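You operate a simulated robot arm through the tools that you are given. There is no shell and no other tool. Be economical: measure what you need, move in short steps, check, and stop when the job is done.

The job below is to be done with a simulated two-armed robot. You get a single attempt, and the scene is never put back.

## Task
Turn the drive one knob to 80. Put the long white roller on the top of the grey cabinet away on the top of the workbench. Turn the pressure knob to 6 bar. Switch the orange keypad switch on. Set the gauge slider to 28 cm. Press the lane two button three times. Shut the grey desk drawer. The order is free.

The check looks at the end state, three seconds after you hand in, the way a careful person would. Anything else that was tipped, shoved, dropped, spilled or broken makes it a failure.

## Robot
Two 7-joint arms with two-finger parallel grippers on one trunk, on a base that drives. Base frame: it is fixed to the floor where the robot stands at the start and does not move with it; the origin is under the middle of the robot, x ahead of it, y to its left, z up. Readings come in mm, rad, newtons and seconds.
The left shoulder is at the start at [50, 177, 1079], the right one opposite. With the tool pointing down near the work surface each hand reaches from about 100 to 660 mm from the robot's upright axis, wherever it stands, measured 20 degrees to its own side. Places, roughly: drive one knob [600, 0, 900]; gauge slider [-1100, 2700, 800]; grey desk drawer [-3200, 4100, 700]; lane two button [-2700, -2900, 1600]; long white roller (5x5x17 cm) [1100, -1700, 1100]; orange keypad switch [-3900, 4100, 900]; pressure knob [-1400, -4500, 1000]; top of the workbench [-4200, 100, 900]. Payload 3.43 kg a hand.
The TCP of each hand is the grasp point between the finger pads, 34 mm short of the fingertips. In the tool frame z runs along the fingers and y along their closing line. The gripper opens to 128 mm. The fingers are 24 mm wide and 12 mm thick; the gripper's body (48 by 130 mm) begins 96 mm behind the TCP.
Orientation is that of the tool frame in the base frame, as [roll, pitch, yaw] about the fixed x, y, z axes, in that order (R = Rz(yaw) Ry(pitch) Rx(roll)). With the fingers straight down and closing along the base's y, the tool's x points along the base's -x, its y along +y and its z along -z.

## Interface
- The arms move only by the tool nudge_tool. It takes "left_motion", "right_motion" or both (then of equal length, played together; a hand with none holds still); each is one flat list of numbers, 6 for each row, row after row: the shift along the base's x, y, z in units of 400 mm (1.0 is 400 mm), then the turn, a rotation vector about the base's x, y, z in units of 180 degrees (1.0 is 180 degrees). In form: [dx, dy, dz, wx, wy, wz, dx, dy, dz, wx, wy, wz, ...]. A call has 1 to 8 rows; each row is the pose to reach, as a shift and turn from the pose commanded when the call began. "left_claw" and "right_claw" are, for a hand that has rows, the gripper command, from -1 (shut) to 1 (fully open), values between in proportion, set as the call begins (left out, the last holds). A call with a number of a shift or a turn outside -1 to 1 is refused whole. Rows are played at 5 a second. More than 50 mm and 0.15 rad between two rows, or a gripper value outside its range, and nothing of the call is played. Where a pose cannot be reached the arm comes as near as it can. A force on the tool above 40 N (or 10 N above the force at the start of the call, whichever is more), or a blocked arm, ends the call early, and 0.2 s more pass. The fingers move at their own pace (about 108 mm/s each) and stop on an object; they squeeze with about 32 N. The grip force told is the motor's: it shows also when the fingers shut on nothing. Time passes only in rows, and 0.2 s behind the last, so rows that repeat a pose let the fingers close. It gives the time, the measured TCP pose, the force on the tool (base axes), the opening and the grip force at its end, in the units of the frame above (readings bear some noise), with the torque about the TCP (base axes, N m) and any sound that the robot's microphone picked up.
- Cameras (640 x 400 px; columns grow to the right, rows downward): "scene" is now at [158.7, -17.5, 1244.6]; the picture's right is [-0.17, -0.98, 0.00], its down [-0.54, 0.10, -0.83] and it looks along [0.82, -0.14, -0.55] (base axes); focal length 250 px, centre (320, 200). "left" rides on the left gripper at [76, 11, -160] in its tool frame; the picture's right is [-0.15, 0.99, 0.00], its down [-0.88, -0.13, -0.46] and it looks along [-0.45, -0.07, 0.89] (tool axes); focal length 234 px, centre (320, 200). "right" rides on the right gripper at [76, -11, -160] in its tool frame; the picture's right is [0.15, 0.99, 0.00], its down [-0.88, 0.13, -0.46] and it looks along [-0.45, 0.07, 0.89] (tool axes); focal length 234 px, centre (320, 200). There is no depth. A picture from a camera that has moved, and an enlarged one, comes with that camera's place and axes in the base frame and with its lens.
- grab_frame(camera): a new picture of that camera. No time passes.
- move_column(by): slides the trunk up (or, below 0, down) by that many mm; the arms and the scene camera ride with it, the base frame stays. It gives what a move gives, with no picture.
- steer(legs): drives the robot by 1 to 6 legs, each [ahead, turn to the left] in mm and rad, along the robot's own axes; the way and the turn of a leg run together, so that a leg with both is an arc; at most 1500 mm and 3.142 rad a leg. The arms and the cameras ride along, it lands a little off, and it stops where it bumps. It gives what a move gives.
- head_to(pan, tilt): turns the head with the scene camera to pan (to the left, within 1.396 rad either way) and tilt (down, from -0.506 to 1.204), counted from straight ahead of the robot. It gives what a move gives.
- zoom(camera, box): a new picture of the part [left, top, right, bottom] of that camera's present view, enlarged. No time passes.
- close_job(): hands the job in; it is judged then, once.

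Go step by step. Nothing tells you exact positions but the pictures and the camera data: compare them with the known pose of the tool, close in by small moves and look again before you grip or let go. The budget is 165 turns and 130 pictures, counting those below and the enlarged ones. Unless the task says otherwise, let go and move clear before handing in.

The tools are called after "Emit:" by a JSON object that holds its "name" and its "arguments". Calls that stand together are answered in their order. nudge_tool: Moves the arms, as the interface text tells. Its arguments: {"type":"object","properties":{"left_motion":{"type":"array"},"left_claw":{"type":"number"},"right_motion":{"type":"array"},"right_claw":{"type":"number"}},"required":[]} The other tools are called the same way: move_column (by) slides the trunk up or down; steer (legs) drives the base; head_to (pan, tilt) turns the head that bears the scene camera; grab_frame (camera) takes a picture; zoom (camera, box) takes an enlarged picture of a part of a camera's view; close_job () hands the job in.

At the start:

```text
clock: 0.0
left_tool_pos: [444.9, 156.0, 1012.8]
left_ee_rot: [-3.14, 0.0, -3.139]
left_wrist_force: [0.0, -0.3, 0.6]
left_wrist_torque: [0.03, -0.03, -0.03]
left_width: 128.0
left_gripper_force: 0.0
right_tool_pos: [450.3, -235.9, 1016.8]
right_ee_rot: [3.141, 0.0, 3.14]
right_wrist_force: [0.7, 0.6, 0.0]
right_wrist_torque: [0.01, -0.01, -0.04]
right_width: 128.0
right_gripper_force: 0.1
trunk travel left (down, up): [-250.0, 151.0]
robot x, y, heading: [-2.0, 0.4, 0.002]
head pan, tilt: [-0.175, 0.583]
```

scene: 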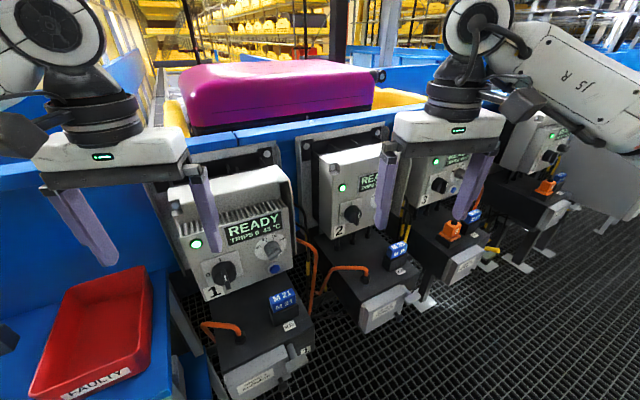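
right: 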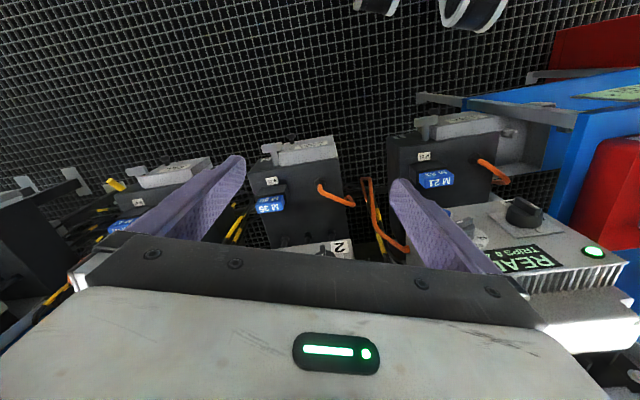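
left: 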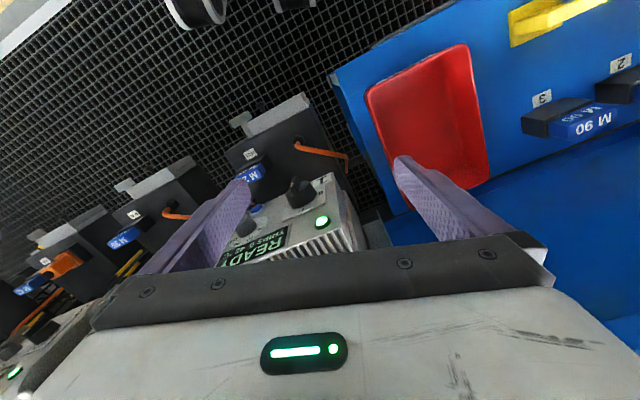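

I see drive one (box labelled 1) ahead with a black knob on its sloped face. I'll look at it enlarged first.

Emit:
{"name": "zoom", "arguments": {"camera": "scene", "box": [160, 150, 320, 310]}}

Emit:
{"name": "zoom", "arguments": {"camera": "left", "box": [200, 130, 380, 290]}}

```text
2.50 times, centred on (240, 230) of scene
camera zoom: at [158.7, -17.5, 1244.6], right [-0.17, -0.98, 0.0], down [-0.54, 0.1, -0.83], along [0.82, -0.14, -0.55], focal length 624 px, centre (520, 125)
```

zoom: 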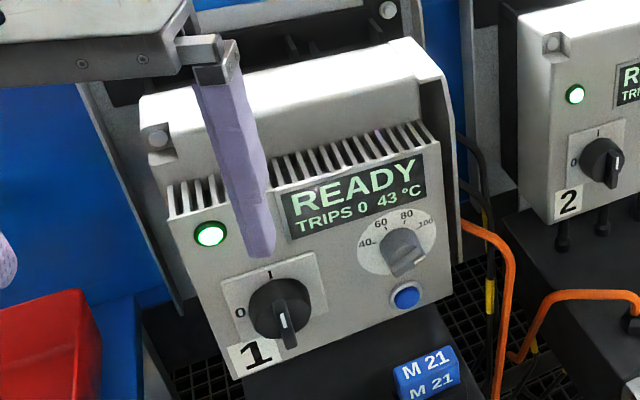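

```text
2.50 times, centred on (290, 210) of left
camera zoom: at [371.0, 166.3, 1173.6], right [0.15, 0.99, 0.0], down [0.88, -0.13, 0.46], along [0.45, -0.07, -0.89], focal length 585 px, centre (395, 175)
```

zoom: 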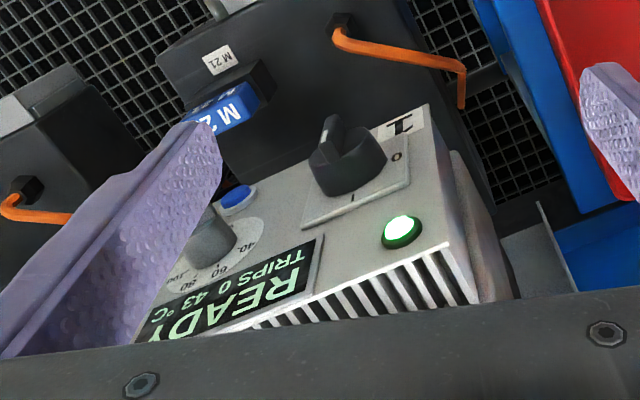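

The grey dial (40–100) on drive 1 is at about [560, 17, 857], on a face turned somewhat toward the robot's right. I'll move the left arm clear and turn the right hand toward the face.

Emit:
{"name": "nudge_tool", "arguments": {"left_motion": [-0.05, 0.05, 0.06, 0, 0, 0, -0.1, 0.1, 0.12, 0, 0, 0, -0.15, 0.15, 0.18, 0, 0, 0, -0.2, 0.2, 0.24, 0, 0, 0, -0.25, 0.25, 0.3, 0, 0, 0, -0.25, 0.25, 0.3, 0, 0, 0, -0.25, 0.25, 0.3, 0, 0, 0, -0.25, 0.25, 0.3, 0, 0, 0], "right_motion": [-0.03, 0.02, 0, 0, -0.047, 0, -0.06, 0.04, 0, 0, -0.094, 0, -0.09, 0.06, -0.02, 0, -0.141, 0, -0.12, 0.08, -0.04, 0, -0.188, 0, -0.15, 0.1, -0.06, 0, -0.235, 0, -0.17, 0.12, -0.08, 0, -0.282, 0, -0.19, 0.14, -0.1, 0, -0.329, 0, -0.2, 0.16, -0.12, 0, -0.376, 0], "right_claw": 0}}

Emit:
{"name": "head_to", "arguments": {"pan": 0.05, "tilt": 0.75}}

Emit:
{"name": "grab_frame", "arguments": {"camera": "scene"}}

Emit:
{"name": "grab_frame", "arguments": {"camera": "right"}}

```text
clock: 1.8
left_tool_pos: [344.5, 256.2, 1134.8]
left_ee_rot: [-3.139, -0.001, -3.139]
left_wrist_force: [0.0, 0.7, 0.0]
left_wrist_torque: [0.0, 0.0, -0.02]
left_width: 127.8
left_gripper_force: 0.1
right_tool_pos: [457.2, -119.2, 951.6]
right_ee_rot: [3.129, 1.187, 3.131]
right_wrist_force: [0.2, -0.4, -1.0]
right_wrist_torque: [0.02, -0.08, 0.03]
right_width: 64.0
right_gripper_force: 0.1
right hand out of reach, approached as far as the arm can: row 5, 6, 7, 8
trunk travel left (down, up): [-250.0, 151.0]
robot x, y, heading: [1.1, 4.8, -0.001]
head pan, tilt: [-0.175, 0.583]
```

```text
clock: 2.5
left_tool_pos: [343.6, 255.4, 1133.4]
left_ee_rot: [3.141, 0.0, -3.138]
left_wrist_force: [0.7, 0.2, -0.6]
left_wrist_torque: [0.02, -0.01, 0.0]
left_width: 127.9
left_gripper_force: 0.0
right_tool_pos: [457.8, -119.3, 952.0]
right_ee_rot: [3.131, 1.183, 3.131]
right_wrist_force: [-0.1, 0.2, -0.1]
right_wrist_torque: [0.01, -0.04, -0.01]
right_width: 63.8
right_gripper_force: 0.0
trunk travel left (down, up): [-250.0, 151.0]
robot x, y, heading: [0.4, -0.3, 0.001]
head pan, tilt: [0.051, 0.75]
```

```text
124 pictures are left
camera scene: at [154.0, 2.0, 1230.3], right [0.05, -1.0, 0.0], down [-0.68, -0.03, -0.73], along [0.73, 0.04, -0.68], focal length 250 px, centre (320, 200)
```

scene: 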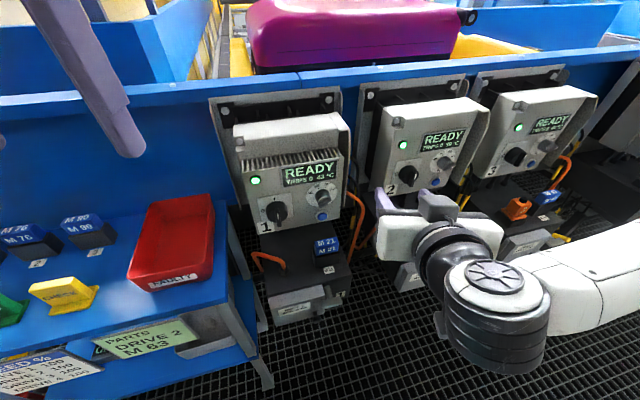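

```text
123 pictures are left
camera right: at [280.4, -131.6, 943.2], right [-0.06, 0.99, -0.13], down [-0.09, 0.13, 0.99], along [0.99, 0.07, 0.08], focal length 234 px, centre (320, 200)
```

right: 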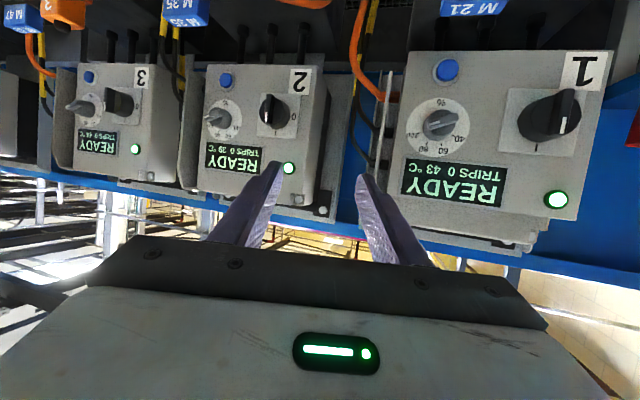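

Emit:
{"name": "zoom", "arguments": {"camera": "scene", "box": [230, 140, 360, 240]}}

Emit:
{"name": "zoom", "arguments": {"camera": "right", "box": [380, 40, 620, 240]}}

```text
4.00 times, centred on (295, 190) of scene
camera zoom: at [154.0, 2.0, 1230.3], right [0.05, -1.0, 0.0], down [-0.68, -0.03, -0.73], along [0.73, 0.04, -0.68], focal length 999 px, centre (420, 240)
```

zoom: 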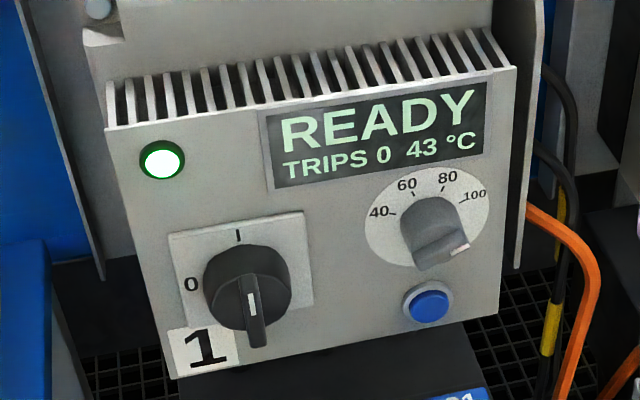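

```text
2.00 times, centred on (500, 140) of right
camera zoom: at [280.4, -131.6, 943.2], right [-0.06, 0.99, -0.13], down [-0.09, 0.13, 0.99], along [0.99, 0.07, 0.08], focal length 468 px, centre (-40, 320)
```

zoom: 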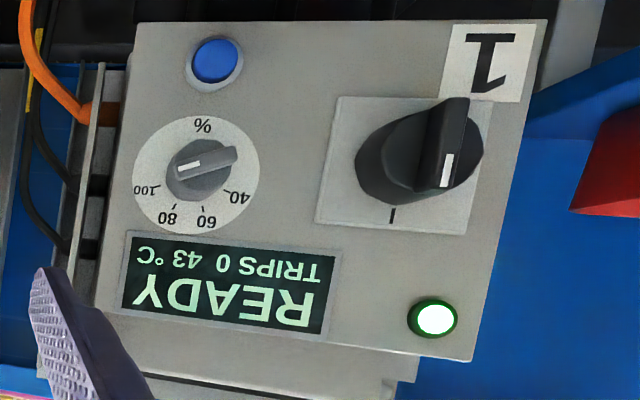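

The drive 1 dial pointer is at about 100 (bar right, slightly up), and 80 is about 48° counter-clockwise. I'll roll the right hand so its fingers straddle the bar, and approach partway.

Emit:
{"name": "nudge_tool", "arguments": {"right_motion": [0, 0.03, -0.03, 0.047, -0.0036, 0.0024, 0, 0.06, -0.06, 0.094, -0.0073, 0.0048, 0, 0.09, -0.09, 0.141, -0.011, 0.0072, 0, 0.12, -0.12, 0.188, -0.0146, 0.0096, 0, 0.15, -0.15, 0.235, -0.018, 0.012, 0, 0.18, -0.18, 0.282, -0.022, 0.0144, 0, 0.21, -0.2, 0.329, -0.0255, 0.0168, 0, 0.25, -0.225, 0.374, -0.029, 0.019]}}

Emit:
{"name": "grab_frame", "arguments": {"camera": "right"}}

Emit:
{"name": "grab_frame", "arguments": {"camera": "scene"}}

```text
clock: 4.5
left_tool_pos: [344.1, 256.4, 1134.0]
left_ee_rot: [3.141, 0.002, -3.14]
left_wrist_force: [0.1, 0.4, 0.7]
left_wrist_torque: [0.02, 0.02, -0.01]
left_width: 127.8
left_gripper_force: 0.0
right_tool_pos: [451.9, 4.4, 913.0]
right_ee_rot: [1.607, 0.361, 1.856]
right_wrist_force: [0.0, -0.4, -0.4]
right_wrist_torque: [0.0, 0.01, 0.03]
right_width: 63.9
right_gripper_force: 0.0
right hand out of reach, approached as far as the arm can: row 4, 5, 6, 7, 8
trunk travel left (down, up): [-250.0, 151.0]
robot x, y, heading: [-0.2, -0.7, 0.004]
head pan, tilt: [0.051, 0.75]
stopped in row 8 (right hand): the arm was blocked; the commanded pose is now the measured one
```

```text
120 pictures are left
camera right: at [278.2, 23.9, 882.2], right [-0.1, 0.48, 0.87], down [-0.21, -0.87, 0.45], along [0.97, -0.14, 0.19], focal length 234 px, centre (320, 200)
```

right: 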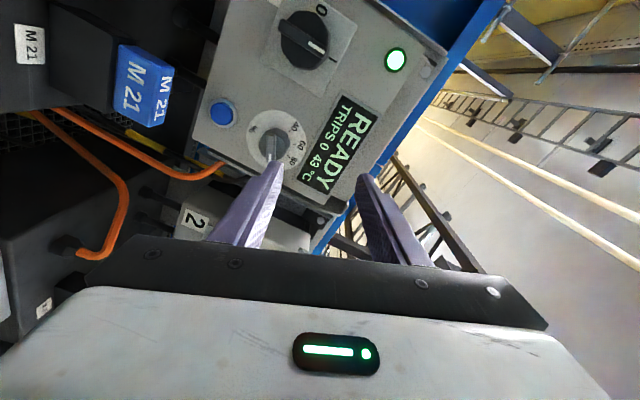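

```text
119 pictures are left
camera scene: at [154.0, 1.9, 1230.2], right [0.05, -1.0, 0.0], down [-0.68, -0.03, -0.73], along [0.73, 0.04, -0.68], focal length 250 px, centre (320, 200)
```

scene: 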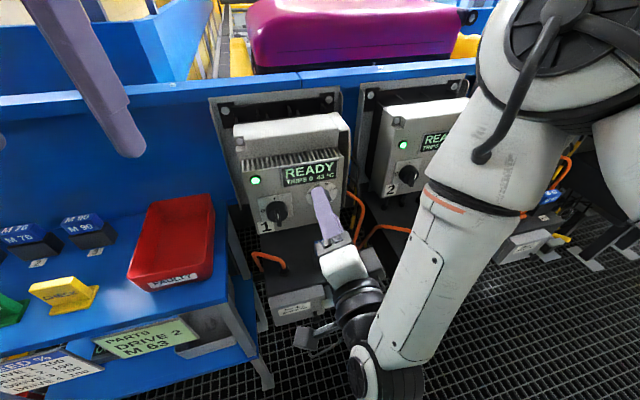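

The arm is cramped so near the panel; I'll back the base off 170 mm and look again.

Emit:
{"name": "steer", "arguments": {"legs": [[-170, 0]]}}

Emit:
{"name": "grab_frame", "arguments": {"camera": "right"}}

```text
clock: 6.0
left_tool_pos: [174.5, 256.7, 1135.0]
left_ee_rot: [-3.141, 0.0, -3.14]
left_wrist_force: [-0.8, 0.0, -0.2]
left_wrist_torque: [0.02, 0.0, -0.02]
left_width: 128.1
left_gripper_force: 0.0
right_tool_pos: [282.9, 4.4, 912.2]
right_ee_rot: [1.605, 0.361, 1.858]
right_wrist_force: [-0.4, -0.5, 0.0]
right_wrist_torque: [-0.02, 0.04, 0.03]
right_width: 64.2
right_gripper_force: 0.0
trunk travel left (down, up): [-250.0, 151.0]
robot x, y, heading: [-165.9, 2.8, 0.0]
head pan, tilt: [0.051, 0.75]
```

```text
118 pictures are left
camera right: at [109.5, 24.4, 882.5], right [-0.1, 0.48, 0.87], down [-0.21, -0.87, 0.45], along [0.97, -0.14, 0.19], focal length 234 px, centre (320, 200)
```

right: 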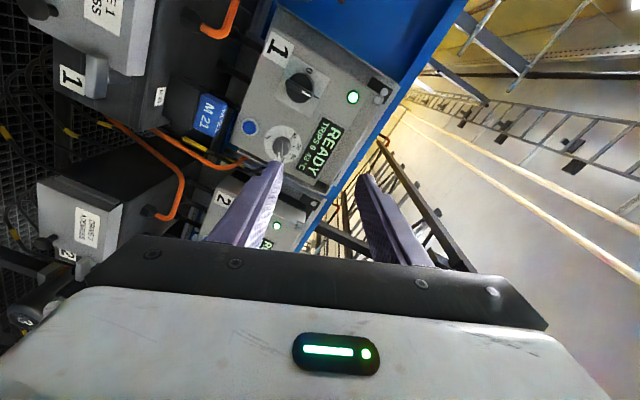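

Emit:
{"name": "nudge_tool", "arguments": {"right_motion": [0.08, -0.015, -0.026, 0.0115, -0.0015, 0.014, 0.16, -0.03, -0.052, 0.023, -0.003, 0.028, 0.24, -0.045, -0.078, 0.023, -0.003, 0.028, 0.32, -0.06, -0.104, 0.023, -0.003, 0.028, 0.4, -0.075, -0.13, 0.023, -0.003, 0.028]}}

Emit:
{"name": "zoom", "arguments": {"camera": "right", "box": [160, 40, 480, 240]}}

Emit:
{"name": "zoom", "arguments": {"camera": "scene", "box": [240, 40, 400, 140]}}

```text
clock: 7.4
left_tool_pos: [176.6, 256.5, 1134.1]
left_ee_rot: [-3.141, -0.002, -3.14]
left_wrist_force: [0.1, -0.1, 0.0]
left_wrist_torque: [0.02, 0.0, 0.01]
left_width: 127.8
left_gripper_force: 0.1
right_tool_pos: [346.8, 26.0, 939.5]
right_ee_rot: [1.586, 0.241, 1.848]
right_wrist_force: [-0.4, -0.3, 0.4]
right_wrist_torque: [0.0, 0.0, -0.02]
right_width: 64.2
right_gripper_force: 0.1
right hand out of reach, approached as far as the arm can: row 1, 2, 3, 4, 5
trunk travel left (down, up): [-250.0, 151.0]
robot x, y, heading: [-169.2, -2.7, 0.001]
head pan, tilt: [0.051, 0.75]
stopped in row 5 (right hand): the arm was blocked; the commanded pose is now the measured one
```

```text
2.00 times, centred on (320, 140) of right
camera zoom: at [173.1, 50.1, 913.9], right [-0.09, 0.37, 0.93], down [-0.21, -0.91, 0.34], along [0.97, -0.17, 0.16], focal length 468 px, centre (320, 320)
```

zoom: 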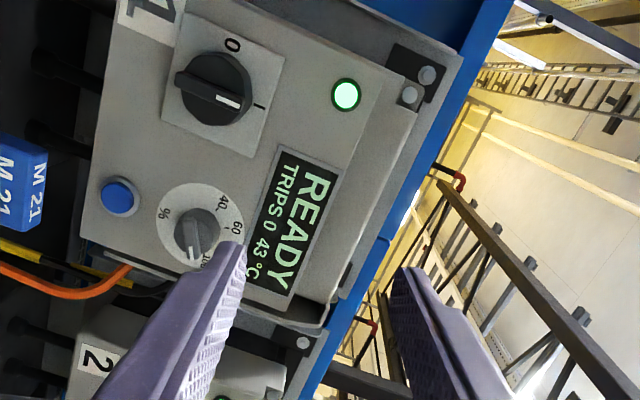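

```text
4.00 times, centred on (320, 90) of scene
camera zoom: at [-14.2, 2.1, 1230.2], right [0.05, -1.0, 0.0], down [-0.68, -0.04, -0.73], along [0.73, 0.04, -0.68], focal length 999 px, centre (320, 640)
```

zoom: 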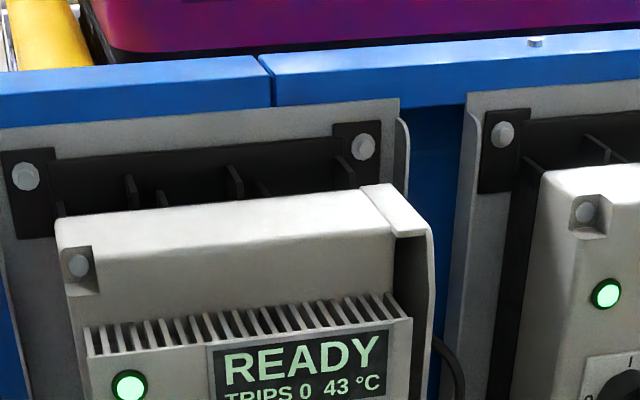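

The rolled posture is stuck at a joint limit. I'll unroll the hand toward its natural attitude while moving forward, to see which postures reach.

Emit:
{"name": "nudge_tool", "arguments": {"right_motion": [0, 0, 0, -0.0446, -0.0136, 0, 0, 0, 0, -0.0893, -0.0273, 0, 0.03, -0.02, -0.02, -0.134, -0.041, 0, 0.06, -0.04, -0.04, -0.1786, -0.0545, 0, 0.1, -0.06, -0.06, -0.223, -0.068, 0, 0.14, -0.08, -0.08, -0.268, -0.082, 0, 0.18, -0.1, -0.1, -0.3126, -0.0954, 0, 0.22, -0.12, -0.12, -0.357, -0.109, 0]}}

Emit:
{"name": "grab_frame", "arguments": {"camera": "right"}}

```text
clock: 9.2
left_tool_pos: [176.2, 257.0, 1134.1]
left_ee_rot: [3.141, -0.002, -3.14]
left_wrist_force: [-0.3, -0.3, -0.3]
left_wrist_torque: [0.04, 0.0, -0.02]
left_width: 128.1
left_gripper_force: 0.0
right_tool_pos: [399.7, 49.0, 938.7]
right_ee_rot: [1.623, 1.418, 1.865]
right_wrist_force: [0.1, 0.7, 0.5]
right_wrist_torque: [-0.02, -0.03, 0.06]
right_width: 64.1
right_gripper_force: 0.0
right hand out of reach, approached as far as the arm can: row 3, 4, 5, 6, 7, 8
trunk travel left (down, up): [-250.0, 151.0]
robot x, y, heading: [-166.7, 0.1, -0.001]
head pan, tilt: [0.051, 0.75]
```

```text
115 pictures are left
camera right: at [243.8, 10.1, 865.2], right [-0.24, 0.97, 0.0], down [-0.43, -0.11, 0.89], along [0.87, 0.21, 0.45], focal length 234 px, centre (320, 200)
```

right: 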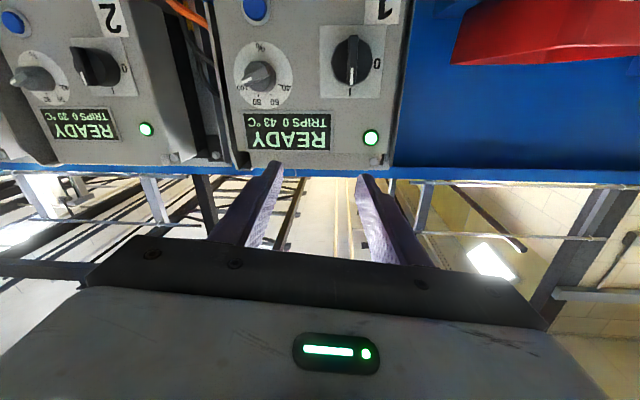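

Low targets with a horizontal hand suit a lower trunk. I'll back off a little and lower the column by 200 mm.

Emit:
{"name": "steer", "arguments": {"legs": [[-100, 0]]}}

Emit:
{"name": "move_column", "arguments": {"by": -180}}

Emit:
{"name": "nudge_tool", "arguments": {"right_motion": [0, 0, 0.025, 0, 0, 0, 0, 0, 0.05, 0, 0, 0, 0, 0, 0.1, 0, 0, 0]}}

Emit:
{"name": "grab_frame", "arguments": {"camera": "scene"}}

```text
clock: 10.4
left_tool_pos: [77.4, 257.3, 1134.2]
left_ee_rot: [3.141, 0.001, -3.139]
left_wrist_force: [-1.0, -0.4, 0.1]
left_wrist_torque: [-0.01, -0.01, -0.01]
left_width: 128.1
left_gripper_force: 0.0
right_tool_pos: [299.3, 49.8, 939.4]
right_ee_rot: [1.613, 1.417, 1.854]
right_wrist_force: [-0.3, -0.1, -0.2]
right_wrist_torque: [-0.01, -0.02, 0.01]
right_width: 64.0
right_gripper_force: 0.0
trunk travel left (down, up): [-250.0, 151.0]
robot x, y, heading: [-265.0, -0.5, 0.006]
head pan, tilt: [0.051, 0.75]
```

```text
clock: 12.4
left_tool_pos: [77.2, 256.8, 954.5]
left_ee_rot: [-3.142, -0.001, -3.139]
left_wrist_force: [-0.7, -0.1, -0.1]
left_wrist_torque: [-0.01, 0.05, 0.0]
left_width: 127.8
left_gripper_force: 0.1
right_tool_pos: [299.9, 49.5, 761.1]
right_ee_rot: [1.617, 1.417, 1.857]
right_wrist_force: [0.5, 0.6, -0.6]
right_wrist_torque: [-0.01, 0.02, -0.01]
right_width: 64.3
right_gripper_force: 0.1
trunk travel left (down, up): [-70.0, 331.0]
robot x, y, heading: [-268.2, 2.0, 0.004]
head pan, tilt: [0.051, 0.75]
```

```text
clock: 13.2
left_tool_pos: [77.1, 255.6, 954.0]
left_ee_rot: [3.141, 0.0, -3.14]
left_wrist_force: [0.6, 0.4, -0.5]
left_wrist_torque: [-0.01, -0.02, -0.03]
left_width: 127.9
left_gripper_force: 0.0
right_tool_pos: [300.2, 49.5, 799.9]
right_ee_rot: [1.617, 1.418, 1.859]
right_wrist_force: [0.5, 0.0, -0.3]
right_wrist_torque: [-0.03, 0.04, 0.01]
right_width: 64.0
right_gripper_force: 0.0
trunk travel left (down, up): [-70.0, 331.0]
robot x, y, heading: [-267.5, -2.3, -0.001]
head pan, tilt: [0.051, 0.75]
```

```text
114 pictures are left
camera scene: at [-113.4, 2.1, 1050.2], right [0.05, -1.0, 0.0], down [-0.68, -0.04, -0.73], along [0.73, 0.04, -0.68], focal length 250 px, centre (320, 200)
```

scene: 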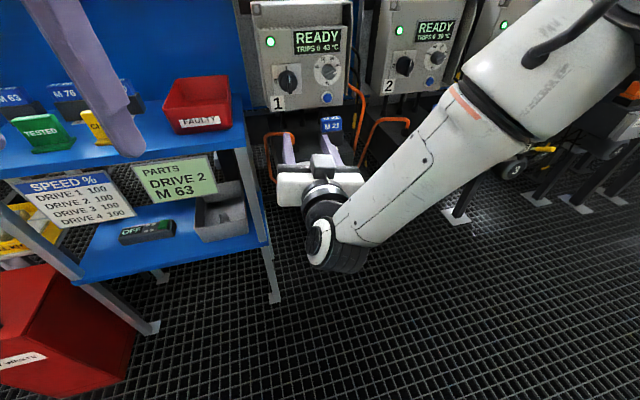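

The arm moves freely now. I'll roll to straddle the bar again and go to the pre-grasp stance about 120 mm off the knob.

Emit:
{"name": "nudge_tool", "arguments": {"right_motion": [0.045, -0.0236, 0.01875, 0.0427, 0.0131, 0.0042, 0.09, -0.047, 0.0375, 0.0855, 0.0262, 0.0084, 0.135, -0.071, 0.056, 0.1282, 0.0393, 0.0126, 0.18, -0.0945, 0.075, 0.1709, 0.0525, 0.0168, 0.225, -0.118, 0.094, 0.2136, 0.0656, 0.021, 0.27, -0.142, 0.1125, 0.2564, 0.0787, 0.0252, 0.315, -0.165, 0.131, 0.2991, 0.0918, 0.0294, 0.36, -0.189, 0.15, 0.3418, 0.1049, 0.0336]}}

Emit:
{"name": "zoom", "arguments": {"camera": "right", "box": [160, 40, 480, 240]}}

Emit:
{"name": "zoom", "arguments": {"camera": "scene", "box": [240, 10, 400, 110]}}

```text
clock: 15.0
left_tool_pos: [77.0, 257.5, 954.2]
left_ee_rot: [3.141, -0.001, -3.138]
left_wrist_force: [-0.3, 0.7, -0.2]
left_wrist_torque: [-0.02, 0.0, -0.03]
left_width: 127.9
left_gripper_force: 0.1
right_tool_pos: [410.9, 26.9, 874.2]
right_ee_rot: [1.638, 0.334, 1.856]
right_wrist_force: [-1.2, 0.3, -0.2]
right_wrist_torque: [0.0, -0.01, 0.01]
right_width: 64.2
right_gripper_force: 0.1
right hand out of reach, approached as far as the arm can: row 2, 3, 4, 5, 6, 7, 8
trunk travel left (down, up): [-70.0, 331.0]
robot x, y, heading: [-265.3, -1.1, -0.0]
head pan, tilt: [0.051, 0.75]
```

```text
2.00 times, centred on (320, 140) of right
camera zoom: at [237.1, 49.5, 850.8], right [-0.07, 0.46, 0.88], down [-0.21, -0.87, 0.44], along [0.98, -0.16, 0.15], focal length 468 px, centre (320, 320)
```

zoom: 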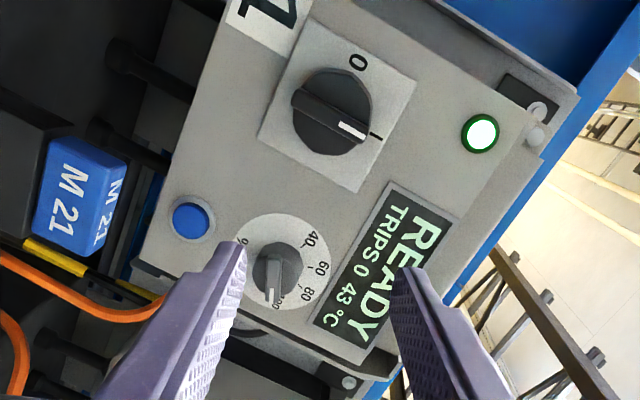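

```text
4.00 times, centred on (320, 60) of scene
camera zoom: at [-113.5, 2.1, 1050.3], right [0.05, -1.0, 0.0], down [-0.68, -0.04, -0.73], along [0.73, 0.04, -0.68], focal length 999 px, centre (320, 760)
```

zoom: 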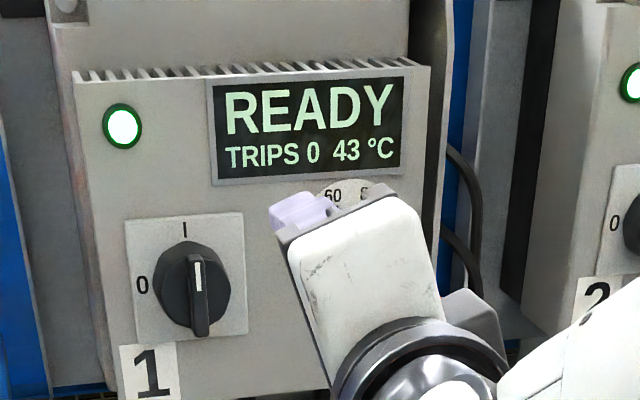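

The yaw of the hand is what binds. I'll square the base to the panel by backing off, turning left 0.3 rad and coming forward again.

Emit:
{"name": "steer", "arguments": {"legs": [[-170, 0], [0, 0.3], [100, 0]]}}

Emit:
{"name": "head_to", "arguments": {"pan": -0.3, "tilt": 0.45}}

Emit:
{"name": "grab_frame", "arguments": {"camera": "scene"}}

```text
clock: 18.2
left_tool_pos: [-91.8, 376.2, 953.3]
left_ee_rot: [-3.14, -0.001, -2.839]
left_wrist_force: [-1.2, -0.7, -0.1]
left_wrist_torque: [-0.04, 0.0, 0.01]
left_width: 128.1
left_gripper_force: 0.1
right_tool_pos: [295.1, 256.6, 874.8]
right_ee_rot: [1.639, 0.339, 2.156]
right_wrist_force: [-0.6, -0.2, 0.5]
right_wrist_torque: [0.02, -0.01, -0.05]
right_width: 63.9
right_gripper_force: 0.1
trunk travel left (down, up): [-70.0, 331.0]
robot x, y, heading: [-346.3, 29.6, 0.302]
head pan, tilt: [0.051, 0.75]
```

```text
clock: 19.0
left_tool_pos: [-92.6, 377.7, 954.2]
left_ee_rot: [3.14, 0.0, -2.838]
left_wrist_force: [0.6, -0.3, -0.1]
left_wrist_torque: [0.0, 0.02, -0.02]
left_width: 128.0
left_gripper_force: 0.0
right_tool_pos: [295.0, 255.9, 874.8]
right_ee_rot: [1.639, 0.34, 2.157]
right_wrist_force: [0.1, -0.1, 0.0]
right_wrist_torque: [-0.02, 0.01, 0.01]
right_width: 63.8
right_gripper_force: 0.0
trunk travel left (down, up): [-70.0, 331.0]
robot x, y, heading: [-345.7, 28.2, 0.3]
head pan, tilt: [-0.3, 0.45]
```

```text
111 pictures are left
camera scene: at [-184.6, 48.3, 1076.6], right [0.0, -1.0, 0.0], down [-0.44, 0.0, -0.9], along [0.9, 0.0, -0.44], focal length 250 px, centre (320, 200)
```

scene: 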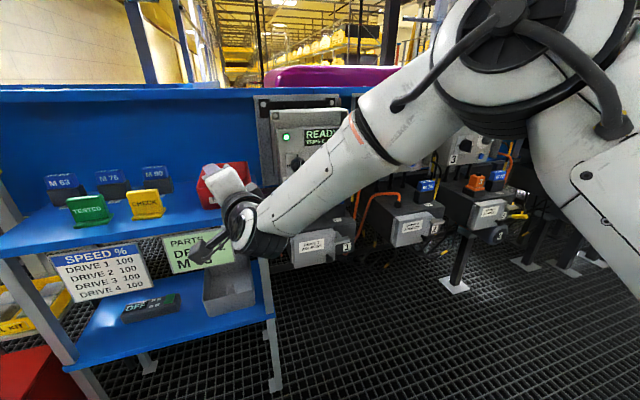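

Emit:
{"name": "nudge_tool", "arguments": {"right_motion": [0.02, -0.088, -0.004, 0.004, -0.002, -0.012, 0.05, -0.176, -0.009, 0.008, -0.004, -0.024, 0.09, -0.264, -0.014, 0.012, -0.006, -0.036, 0.14, -0.352, -0.018, 0.016, -0.008, -0.048, 0.19, -0.44, -0.023, 0.02, -0.01, -0.06, 0.25, -0.529, -0.028, 0.0216, -0.0118, -0.0633, 0.31, -0.617, -0.033, 0.0216, -0.0118, -0.0633, 0.3725, -0.705, -0.0375, 0.0216, -0.0118, -0.0633]}}

Emit:
{"name": "grab_frame", "arguments": {"camera": "right"}}

```text
clock: 20.8
left_tool_pos: [-93.1, 377.0, 954.1]
left_ee_rot: [-3.141, 0.001, -2.839]
left_wrist_force: [-0.6, -0.2, -0.4]
left_wrist_torque: [-0.03, -0.04, 0.0]
left_width: 128.0
left_gripper_force: 0.1
right_tool_pos: [382.5, 84.1, 916.4]
right_ee_rot: [1.633, 0.297, 1.895]
right_wrist_force: [-0.2, 1.4, 0.4]
right_wrist_torque: [0.0, 0.0, 0.0]
right_width: 63.7
right_gripper_force: 0.0
right hand out of reach, approached as far as the arm can: row 1, 2, 3, 4, 5, 6, 7, 8
trunk travel left (down, up): [-70.0, 331.0]
robot x, y, heading: [-341.1, 27.4, 0.303]
head pan, tilt: [-0.3, 0.45]
```

```text
110 pictures are left
camera right: at [207.8, 101.1, 893.7], right [-0.08, 0.42, 0.9], down [-0.17, -0.9, 0.41], along [0.98, -0.12, 0.14], focal length 234 px, centre (320, 200)
```

right: 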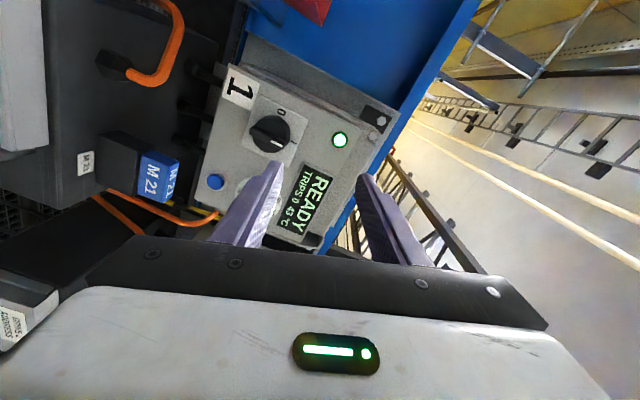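

The roll is the binding factor. I'll unroll 68° with no shift and see where the hand settles.

Emit:
{"name": "nudge_tool", "arguments": {"right_motion": [0, 0, 0, -0.044, -0.0168, 0, 0, 0, 0, -0.088, -0.0336, 0, 0, 0, 0, -0.132, -0.0504, 0, 0, 0, 0, -0.176, -0.0672, 0, 0, 0, 0, -0.22, -0.084, 0, 0, 0, 0, -0.264, -0.1008, 0, 0, 0, 0, -0.308, -0.1176, 0, 0, 0, 0, -0.352, -0.1344, 0]}}

Emit:
{"name": "grab_frame", "arguments": {"camera": "right"}}

```text
clock: 22.6
left_tool_pos: [-92.9, 376.8, 954.4]
left_ee_rot: [3.139, -0.001, -2.838]
left_wrist_force: [0.7, 0.6, -0.2]
left_wrist_torque: [0.02, -0.02, 0.01]
left_width: 128.0
left_gripper_force: 0.1
right_tool_pos: [377.9, 100.4, 926.5]
right_ee_rot: [1.358, 1.479, 1.636]
right_wrist_force: [0.6, -0.2, -0.2]
right_wrist_torque: [-0.01, 0.02, 0.0]
right_width: 64.1
right_gripper_force: 0.1
right hand out of reach, approached as far as the arm can: row 5, 6, 7, 8
trunk travel left (down, up): [-70.0, 331.0]
robot x, y, heading: [-343.2, 28.9, 0.305]
head pan, tilt: [-0.3, 0.45]
```

```text
109 pictures are left
camera right: at [226.3, 51.9, 848.8], right [-0.27, 0.96, -0.06], down [-0.47, -0.08, 0.88], along [0.84, 0.26, 0.47], focal length 234 px, centre (320, 200)
```

right: 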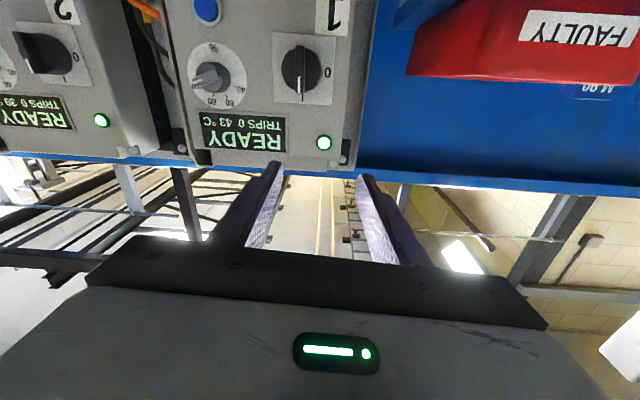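

The right arm seems caught in a bad elbow configuration. I'll back away, bring the tool back toward pointing down to reset it, then tilt up again with the wrist further out.

Emit:
{"name": "steer", "arguments": {"legs": [[-250, 0]]}}

Emit:
{"name": "nudge_tool", "arguments": {"right_motion": [-0.05, -0.04, 0.05, -0.0141, 0.0453, 0, -0.1, -0.08, 0.1, -0.0282, 0.0906, 0, -0.15, -0.12, 0.12, -0.0423, 0.1359, 0, -0.18, -0.16, 0.14, -0.0565, 0.1812, 0, -0.18, -0.2, 0.16, -0.0706, 0.2265, 0, -0.18, -0.24, 0.18, -0.0847, 0.2718, 0, -0.18, -0.28, 0.2, -0.0988, 0.317, 0, -0.18, -0.32, 0.22, -0.113, 0.3625, 0]}}

Emit:
{"name": "head_to", "arguments": {"pan": -0.5, "tilt": 0.5}}

Emit:
{"name": "grab_frame", "arguments": {"camera": "scene"}}

```text
clock: 24.4
left_tool_pos: [-330.2, 302.0, 954.2]
left_ee_rot: [-3.141, -0.002, -2.838]
left_wrist_force: [0.9, -0.7, 0.1]
left_wrist_torque: [0.02, 0.01, -0.01]
left_width: 128.0
left_gripper_force: 0.1
right_tool_pos: [138.3, 25.7, 926.3]
right_ee_rot: [1.372, 1.475, 1.647]
right_wrist_force: [0.3, -0.1, -0.3]
right_wrist_torque: [0.01, -0.02, 0.02]
right_width: 63.8
right_gripper_force: 0.0
trunk travel left (down, up): [-70.0, 331.0]
robot x, y, heading: [-583.9, -39.7, 0.302]
head pan, tilt: [-0.3, 0.45]
```

```text
clock: 26.2
left_tool_pos: [-331.3, 301.8, 952.5]
left_ee_rot: [3.142, -0.001, -2.837]
left_wrist_force: [0.6, -0.2, -0.3]
left_wrist_torque: [0.01, 0.02, -0.02]
left_width: 128.1
left_gripper_force: 0.0
right_tool_pos: [65.3, -103.3, 1014.5]
right_ee_rot: [3.129, 0.392, -2.937]
right_wrist_force: [0.4, 0.0, 0.3]
right_wrist_torque: [0.04, 0.03, -0.04]
right_width: 63.9
right_gripper_force: 0.0
trunk travel left (down, up): [-70.0, 331.0]
robot x, y, heading: [-577.0, -46.7, 0.3]
head pan, tilt: [-0.3, 0.45]
```

```text
clock: 26.9
left_tool_pos: [-331.6, 302.1, 954.4]
left_ee_rot: [3.141, 0.0, -2.838]
left_wrist_force: [-0.4, -0.4, -0.4]
left_wrist_torque: [-0.02, -0.01, 0.04]
left_width: 127.9
left_gripper_force: 0.0
right_tool_pos: [66.6, -101.9, 1013.5]
right_ee_rot: [3.128, 0.399, -2.94]
right_wrist_force: [-0.3, -0.6, -0.5]
right_wrist_torque: [-0.01, 0.01, 0.02]
right_width: 63.9
right_gripper_force: 0.0
trunk travel left (down, up): [-70.0, 331.0]
robot x, y, heading: [-584.7, -43.7, 0.303]
head pan, tilt: [-0.499, 0.499]
```

```text
108 pictures are left
camera scene: at [-426.3, -44.4, 1072.2], right [-0.2, -0.98, 0.0], down [-0.47, 0.09, -0.88], along [0.86, -0.17, -0.48], focal length 250 px, centre (320, 200)
```

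scene: 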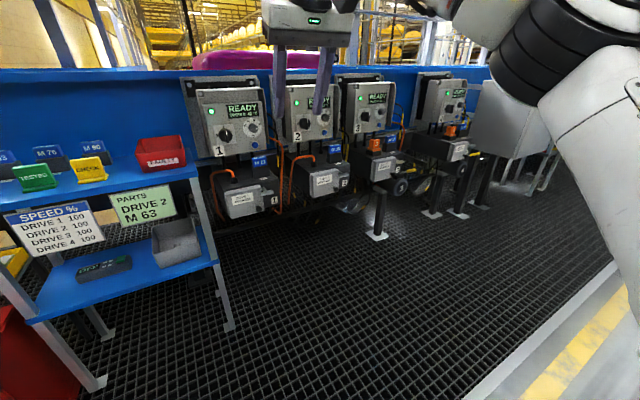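

Configuration is reset. Now I'll tilt the right hand up to horizontal again, further out in front of its shoulder, with the column low.

Emit:
{"name": "nudge_tool", "arguments": {"right_motion": [0.03, 0.009, -0.01, 0.0134, -0.0429, 0, 0.06, 0.018, -0.02, 0.0268, -0.0858, 0, 0.09, 0.028, -0.03, 0.0401, -0.1286, 0, 0.12, 0.037, -0.05, 0.0535, -0.1715, 0, 0.15, 0.046, -0.07, 0.0669, -0.2144, 0, 0.18, 0.056, -0.09, 0.0803, -0.2573, 0, 0.21, 0.065, -0.12, 0.0936, -0.3, 0, 0.24, 0.075, -0.15, 0.107, -0.343, 0]}}

Emit:
{"name": "nudge_tool", "arguments": {"right_motion": [0, 0, -0.08, 0, 0, 0, 0, 0, -0.16, 0, 0, 0, 0, 0, -0.23, 0, 0, 0]}}

Emit:
{"name": "grab_frame", "arguments": {"camera": "scene"}}

```text
clock: 28.8
left_tool_pos: [-332.0, 302.6, 954.5]
left_ee_rot: [-3.139, 0.002, -2.838]
left_wrist_force: [0.4, 0.4, 1.2]
left_wrist_torque: [-0.01, -0.06, 0.0]
left_width: 128.0
left_gripper_force: 0.1
right_tool_pos: [156.9, -64.9, 958.3]
right_ee_rot: [2.2, 1.457, 2.485]
right_wrist_force: [-1.4, 0.1, -0.1]
right_wrist_torque: [-0.01, -0.02, 0.0]
right_width: 64.0
right_gripper_force: 0.1
right hand out of reach, approached as far as the arm can: row 8
trunk travel left (down, up): [-70.0, 331.0]
robot x, y, heading: [-582.7, -47.0, 0.301]
head pan, tilt: [-0.499, 0.499]
```

```text
clock: 29.6
left_tool_pos: [-331.9, 303.4, 954.1]
left_ee_rot: [3.141, 0.001, -2.838]
left_wrist_force: [0.0, 0.1, 0.2]
left_wrist_torque: [-0.02, 0.01, -0.03]
left_width: 128.0
left_gripper_force: 0.1
right_tool_pos: [158.7, -66.9, 958.3]
right_ee_rot: [2.218, 1.457, 2.5]
right_wrist_force: [0.3, 0.3, -0.4]
right_wrist_torque: [0.05, -0.03, -0.01]
right_width: 63.8
right_gripper_force: 0.1
right hand out of reach, approached as far as the arm can: row 1, 2, 3
trunk travel left (down, up): [-70.0, 331.0]
robot x, y, heading: [-585.6, -45.8, 0.302]
head pan, tilt: [-0.499, 0.499]
```

```text
107 pictures are left
camera scene: at [-426.3, -44.5, 1072.2], right [-0.2, -0.98, 0.0], down [-0.47, 0.09, -0.88], along [0.86, -0.17, -0.48], focal length 250 px, centre (320, 200)
```

scene: 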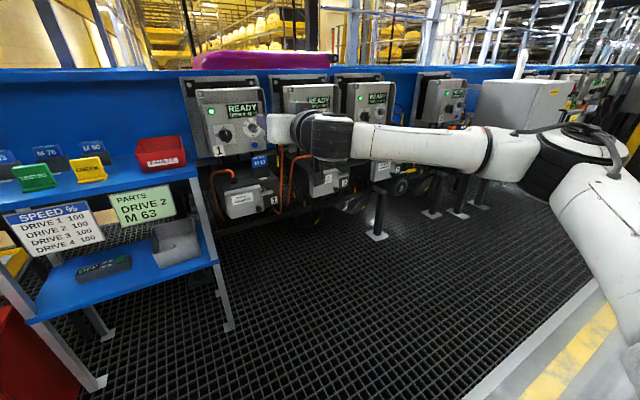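

The elbow is out to the side and the wrist bend is at its limit, so the arm should extend further forward. I'll try that.

Emit:
{"name": "nudge_tool", "arguments": {"right_motion": [0.1, 0.031, 0, 0, 0, 0, 0.2, 0.062, 0, 0, 0, 0, 0.3, 0.094, 0, 0, 0, 0, 0.3, 0.094, -0.08, 0, 0, 0, 0.3, 0.094, -0.16, 0, 0, 0, 0.3, 0.094, -0.24, 0, 0, 0]}}

Emit:
{"name": "grab_frame", "arguments": {"camera": "scene"}}

```text
clock: 30.9
left_tool_pos: [-330.8, 302.6, 953.2]
left_ee_rot: [-3.14, 0.001, -2.84]
left_wrist_force: [0.2, 0.7, 0.4]
left_wrist_torque: [0.01, 0.0, -0.01]
left_width: 128.1
left_gripper_force: 0.1
right_tool_pos: [278.5, -30.0, 937.6]
right_ee_rot: [2.056, 1.467, 2.327]
right_wrist_force: [0.3, 0.6, -0.2]
right_wrist_torque: [0.0, 0.02, 0.0]
right_width: 64.1
right_gripper_force: 0.0
right hand out of reach, approached as far as the arm can: row 4, 5, 6
trunk travel left (down, up): [-70.0, 331.0]
robot x, y, heading: [-582.7, -45.9, 0.301]
head pan, tilt: [-0.499, 0.499]
```

```text
106 pictures are left
camera scene: at [-426.2, -44.5, 1072.2], right [-0.2, -0.98, 0.0], down [-0.47, 0.09, -0.88], along [0.86, -0.17, -0.48], focal length 250 px, centre (320, 200)
```

scene: 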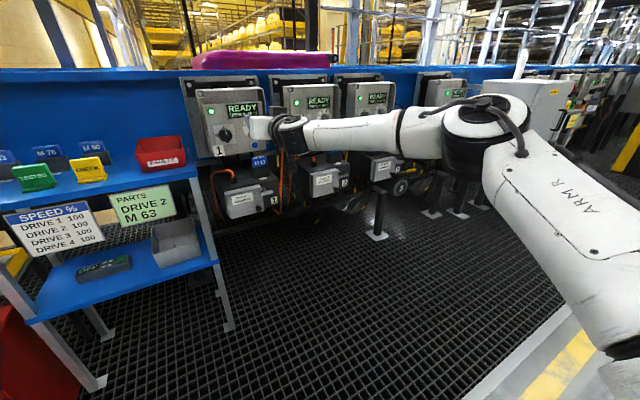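

Emit:
{"name": "move_column", "arguments": {"by": -68}}

Emit:
{"name": "nudge_tool", "arguments": {"right_motion": [0, 0, 0, 0.044, 0.0134, 0.004, 0, 0, 0, 0.088, 0.0268, 0.008, 0, 0, 0, 0.132, 0.04, 0.012, 0, 0, 0, 0.176, 0.0535, 0.016, 0, 0, 0, 0.22, 0.067, 0.02, 0, 0, 0, 0.264, 0.08, 0.024, 0, 0, 0, 0.308, 0.0935, 0.028, 0, 0, 0, 0.352, 0.107, 0.03]}}

Emit:
{"name": "grab_frame", "arguments": {"camera": "right"}}

```text
clock: 32.0
left_tool_pos: [-331.2, 302.3, 887.2]
left_ee_rot: [-3.141, 0.0, -2.838]
left_wrist_force: [-0.2, -0.3, -0.3]
left_wrist_torque: [0.02, -0.02, 0.01]
left_width: 127.7
left_gripper_force: 0.0
right_tool_pos: [279.1, -30.2, 868.7]
right_ee_rot: [2.054, 1.466, 2.328]
right_wrist_force: [0.0, 0.3, -0.2]
right_wrist_torque: [0.02, 0.02, 0.02]
right_width: 63.9
right_gripper_force: 0.1
trunk travel left (down, up): [-2.0, 399.0]
robot x, y, heading: [-584.4, -43.5, 0.303]
head pan, tilt: [-0.499, 0.499]
```

```text
clock: 33.8
left_tool_pos: [-329.3, 301.5, 886.2]
left_ee_rot: [3.141, 0.001, -2.837]
left_wrist_force: [0.5, -0.5, -0.5]
left_wrist_torque: [-0.02, -0.02, -0.01]
left_width: 128.1
left_gripper_force: 0.0
right_tool_pos: [278.8, -29.7, 869.6]
right_ee_rot: [1.56, 0.32, 1.974]
right_wrist_force: [0.1, -0.3, -0.5]
right_wrist_torque: [0.03, -0.02, -0.02]
right_width: 64.1
right_gripper_force: 0.0
trunk travel left (down, up): [-2.0, 399.0]
robot x, y, heading: [-583.1, -40.5, 0.302]
head pan, tilt: [-0.499, 0.499]
```

```text
105 pictures are left
camera right: at [104.5, -31.2, 834.5], right [-0.19, 0.41, 0.89], down [-0.11, -0.91, 0.4], along [0.98, -0.02, 0.22], focal length 234 px, centre (320, 200)
```

right: 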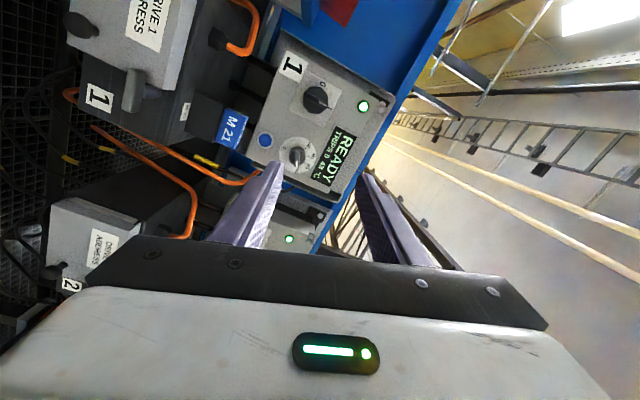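

It rolls freely in this posture. Now I'll shift right by 50 mm and drive forward 150 mm to the pre-grasp stance.

Emit:
{"name": "nudge_tool", "arguments": {"right_motion": [0, -0.06, -0.01, 0, 0, 0, 0, -0.12, -0.02, 0, 0, -0.006]}}

Emit:
{"name": "steer", "arguments": {"legs": [[150, 0]]}}

Emit:
{"name": "zoom", "arguments": {"camera": "right", "box": [160, 40, 480, 240]}}

Emit:
{"name": "zoom", "arguments": {"camera": "scene", "box": [180, 40, 340, 140]}}

```text
clock: 34.4
left_tool_pos: [-330.9, 302.3, 885.7]
left_ee_rot: [3.141, 0.001, -2.837]
left_wrist_force: [-0.5, 0.0, 0.5]
left_wrist_torque: [-0.01, 0.0, 0.0]
left_width: 127.9
left_gripper_force: 0.1
right_tool_pos: [279.7, -77.7, 862.1]
right_ee_rot: [1.559, 0.325, 1.953]
right_wrist_force: [-0.3, 0.6, -0.2]
right_wrist_torque: [0.0, 0.01, -0.02]
right_width: 64.1
right_gripper_force: 0.0
trunk travel left (down, up): [-2.0, 399.0]
robot x, y, heading: [-582.2, -43.6, 0.305]
head pan, tilt: [-0.499, 0.499]
```

```text
clock: 35.8
left_tool_pos: [-187.0, 347.2, 885.6]
left_ee_rot: [-3.14, 0.001, -2.839]
left_wrist_force: [0.2, 0.0, 1.1]
left_wrist_torque: [-0.01, 0.0, 0.01]
left_width: 128.1
left_gripper_force: 0.1
right_tool_pos: [421.5, -32.6, 860.4]
right_ee_rot: [1.559, 0.325, 1.955]
right_wrist_force: [1.2, 0.1, 0.9]
right_wrist_torque: [-0.02, -0.01, 0.06]
right_width: 63.9
right_gripper_force: 0.1
trunk travel left (down, up): [-2.0, 399.0]
robot x, y, heading: [-441.7, -0.7, 0.303]
head pan, tilt: [-0.499, 0.499]
```

```text
2.00 times, centred on (320, 140) of right
camera zoom: at [248.5, -31.2, 826.4], right [-0.18, 0.42, 0.89], down [-0.13, -0.91, 0.4], along [0.98, -0.04, 0.22], focal length 468 px, centre (320, 320)
```

zoom: 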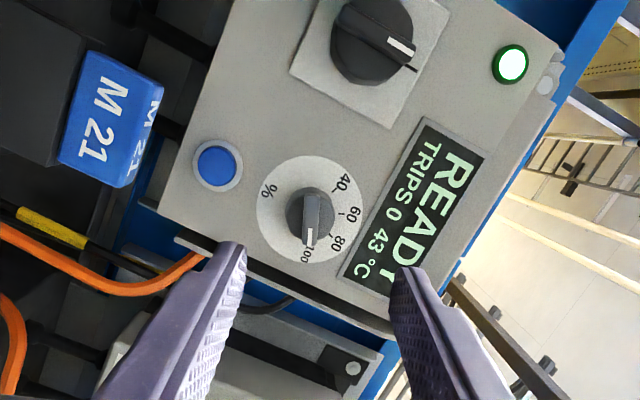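

```text
4.00 times, centred on (260, 90) of scene
camera zoom: at [-283.2, 0.1, 1004.2], right [-0.2, -0.98, 0.0], down [-0.47, 0.09, -0.88], along [0.86, -0.17, -0.48], focal length 999 px, centre (560, 640)
```

zoom: 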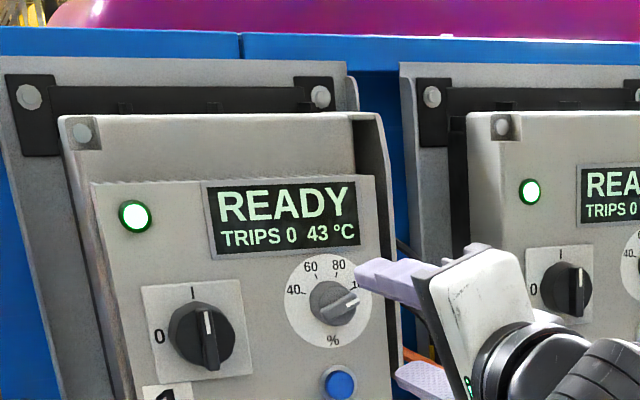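

The bar front is at about [550, 14, 860], nearly on the tool axis. I'll advance 100 mm and check.

Emit:
{"name": "nudge_tool", "arguments": {"right_motion": [0.08, 0.0287, 0, 0, 0, 0, 0.16, 0.0573, 0, 0, 0, 0, 0.235, 0.086, -0.002, 0, 0, 0]}}

Emit:
{"name": "zoom", "arguments": {"camera": "right", "box": [200, 80, 440, 230]}}

Emit:
{"name": "zoom", "arguments": {"camera": "scene", "box": [220, 70, 320, 140]}}

```text
clock: 36.6
left_tool_pos: [-188.5, 346.4, 886.5]
left_ee_rot: [-3.142, -0.001, -2.836]
left_wrist_force: [0.1, -0.1, 0.9]
left_wrist_torque: [-0.01, 0.01, 0.0]
left_width: 128.1
left_gripper_force: 0.1
right_tool_pos: [486.4, -10.0, 862.8]
right_ee_rot: [1.558, 0.326, 1.955]
right_wrist_force: [-0.1, -0.1, 0.4]
right_wrist_torque: [0.02, 0.03, -0.04]
right_width: 64.0
right_gripper_force: 0.0
right hand out of reach, approached as far as the arm can: row 3
trunk travel left (down, up): [-2.0, 399.0]
robot x, y, heading: [-442.9, -3.3, 0.297]
head pan, tilt: [-0.499, 0.499]
```

```text
2.67 times, centred on (320, 155) of right
camera zoom: at [312.3, -8.5, 827.7], right [-0.18, 0.42, 0.89], down [-0.13, -0.91, 0.4], along [0.98, -0.04, 0.22], focal length 624 px, centre (320, 320)
```

zoom: 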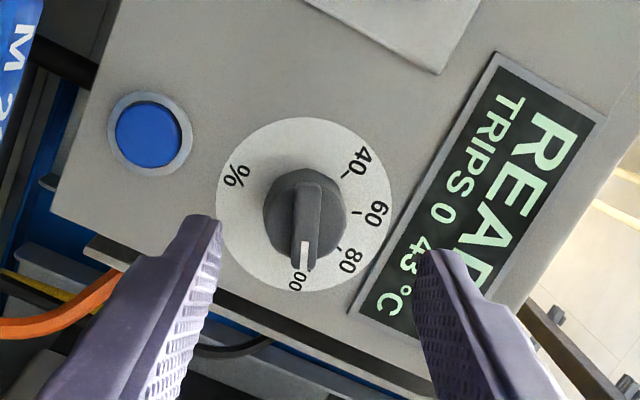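

```text
5.71 times, centred on (270, 105) of scene
camera zoom: at [-283.2, 0.2, 1004.2], right [-0.2, -0.98, 0.0], down [-0.47, 0.09, -0.88], along [0.86, -0.17, -0.48], focal length 1427 px, centre (606, 743)
```

zoom: 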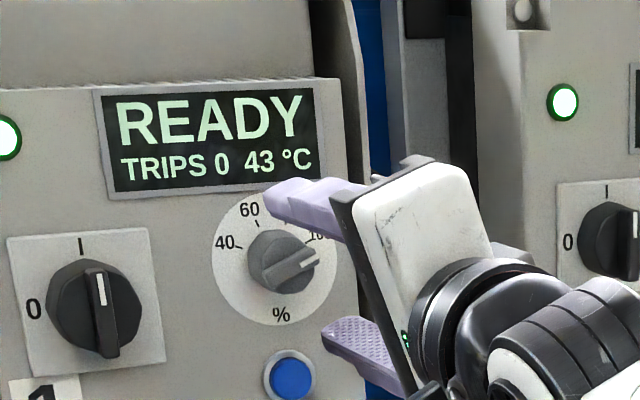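

Arm is at full stretch; I'll pull it back 30 mm and drive 60 mm forward to gain room.

Emit:
{"name": "nudge_tool", "arguments": {"right_motion": [-0.035, -0.0125, 0, 0, 0, 0, -0.07, -0.025, -0.005, 0, 0, 0]}}

Emit:
{"name": "steer", "arguments": {"legs": [[58, 0]]}}

Emit:
{"name": "zoom", "arguments": {"camera": "right", "box": [200, 80, 440, 230]}}

```text
clock: 37.2
left_tool_pos: [-188.9, 347.7, 887.3]
left_ee_rot: [3.141, 0.0, -2.837]
left_wrist_force: [0.1, 0.1, 0.9]
left_wrist_torque: [-0.01, -0.01, -0.03]
left_width: 128.3
left_gripper_force: 0.0
right_tool_pos: [456.7, -20.5, 860.5]
right_ee_rot: [1.56, 0.324, 1.955]
right_wrist_force: [0.8, -0.6, -0.3]
right_wrist_torque: [0.0, 0.04, -0.03]
right_width: 64.2
right_gripper_force: 0.1
trunk travel left (down, up): [-2.0, 399.0]
robot x, y, heading: [-437.2, 3.3, 0.305]
head pan, tilt: [-0.499, 0.499]
```

```text
clock: 38.2
left_tool_pos: [-132.0, 363.1, 885.5]
left_ee_rot: [-3.141, -0.001, -2.837]
left_wrist_force: [0.4, -0.4, -0.4]
left_wrist_torque: [-0.01, -0.02, 0.05]
left_width: 128.0
left_gripper_force: 0.2
right_tool_pos: [512.5, -3.6, 860.4]
right_ee_rot: [1.561, 0.324, 1.956]
right_wrist_force: [0.1, -0.7, -0.9]
right_wrist_torque: [0.02, -0.01, -0.01]
right_width: 63.9
right_gripper_force: 0.0
trunk travel left (down, up): [-2.0, 399.0]
robot x, y, heading: [-385.6, 16.7, 0.303]
head pan, tilt: [-0.499, 0.499]
```

```text
2.67 times, centred on (320, 155) of right
camera zoom: at [338.6, -1.5, 825.0], right [-0.18, 0.42, 0.89], down [-0.13, -0.91, 0.4], along [0.98, -0.04, 0.22], focal length 624 px, centre (320, 320)
```

zoom: 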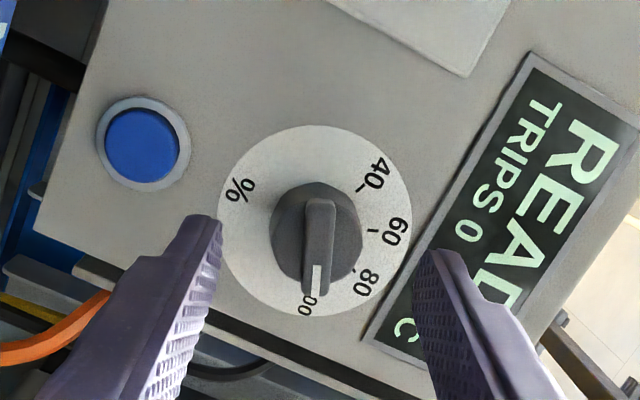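

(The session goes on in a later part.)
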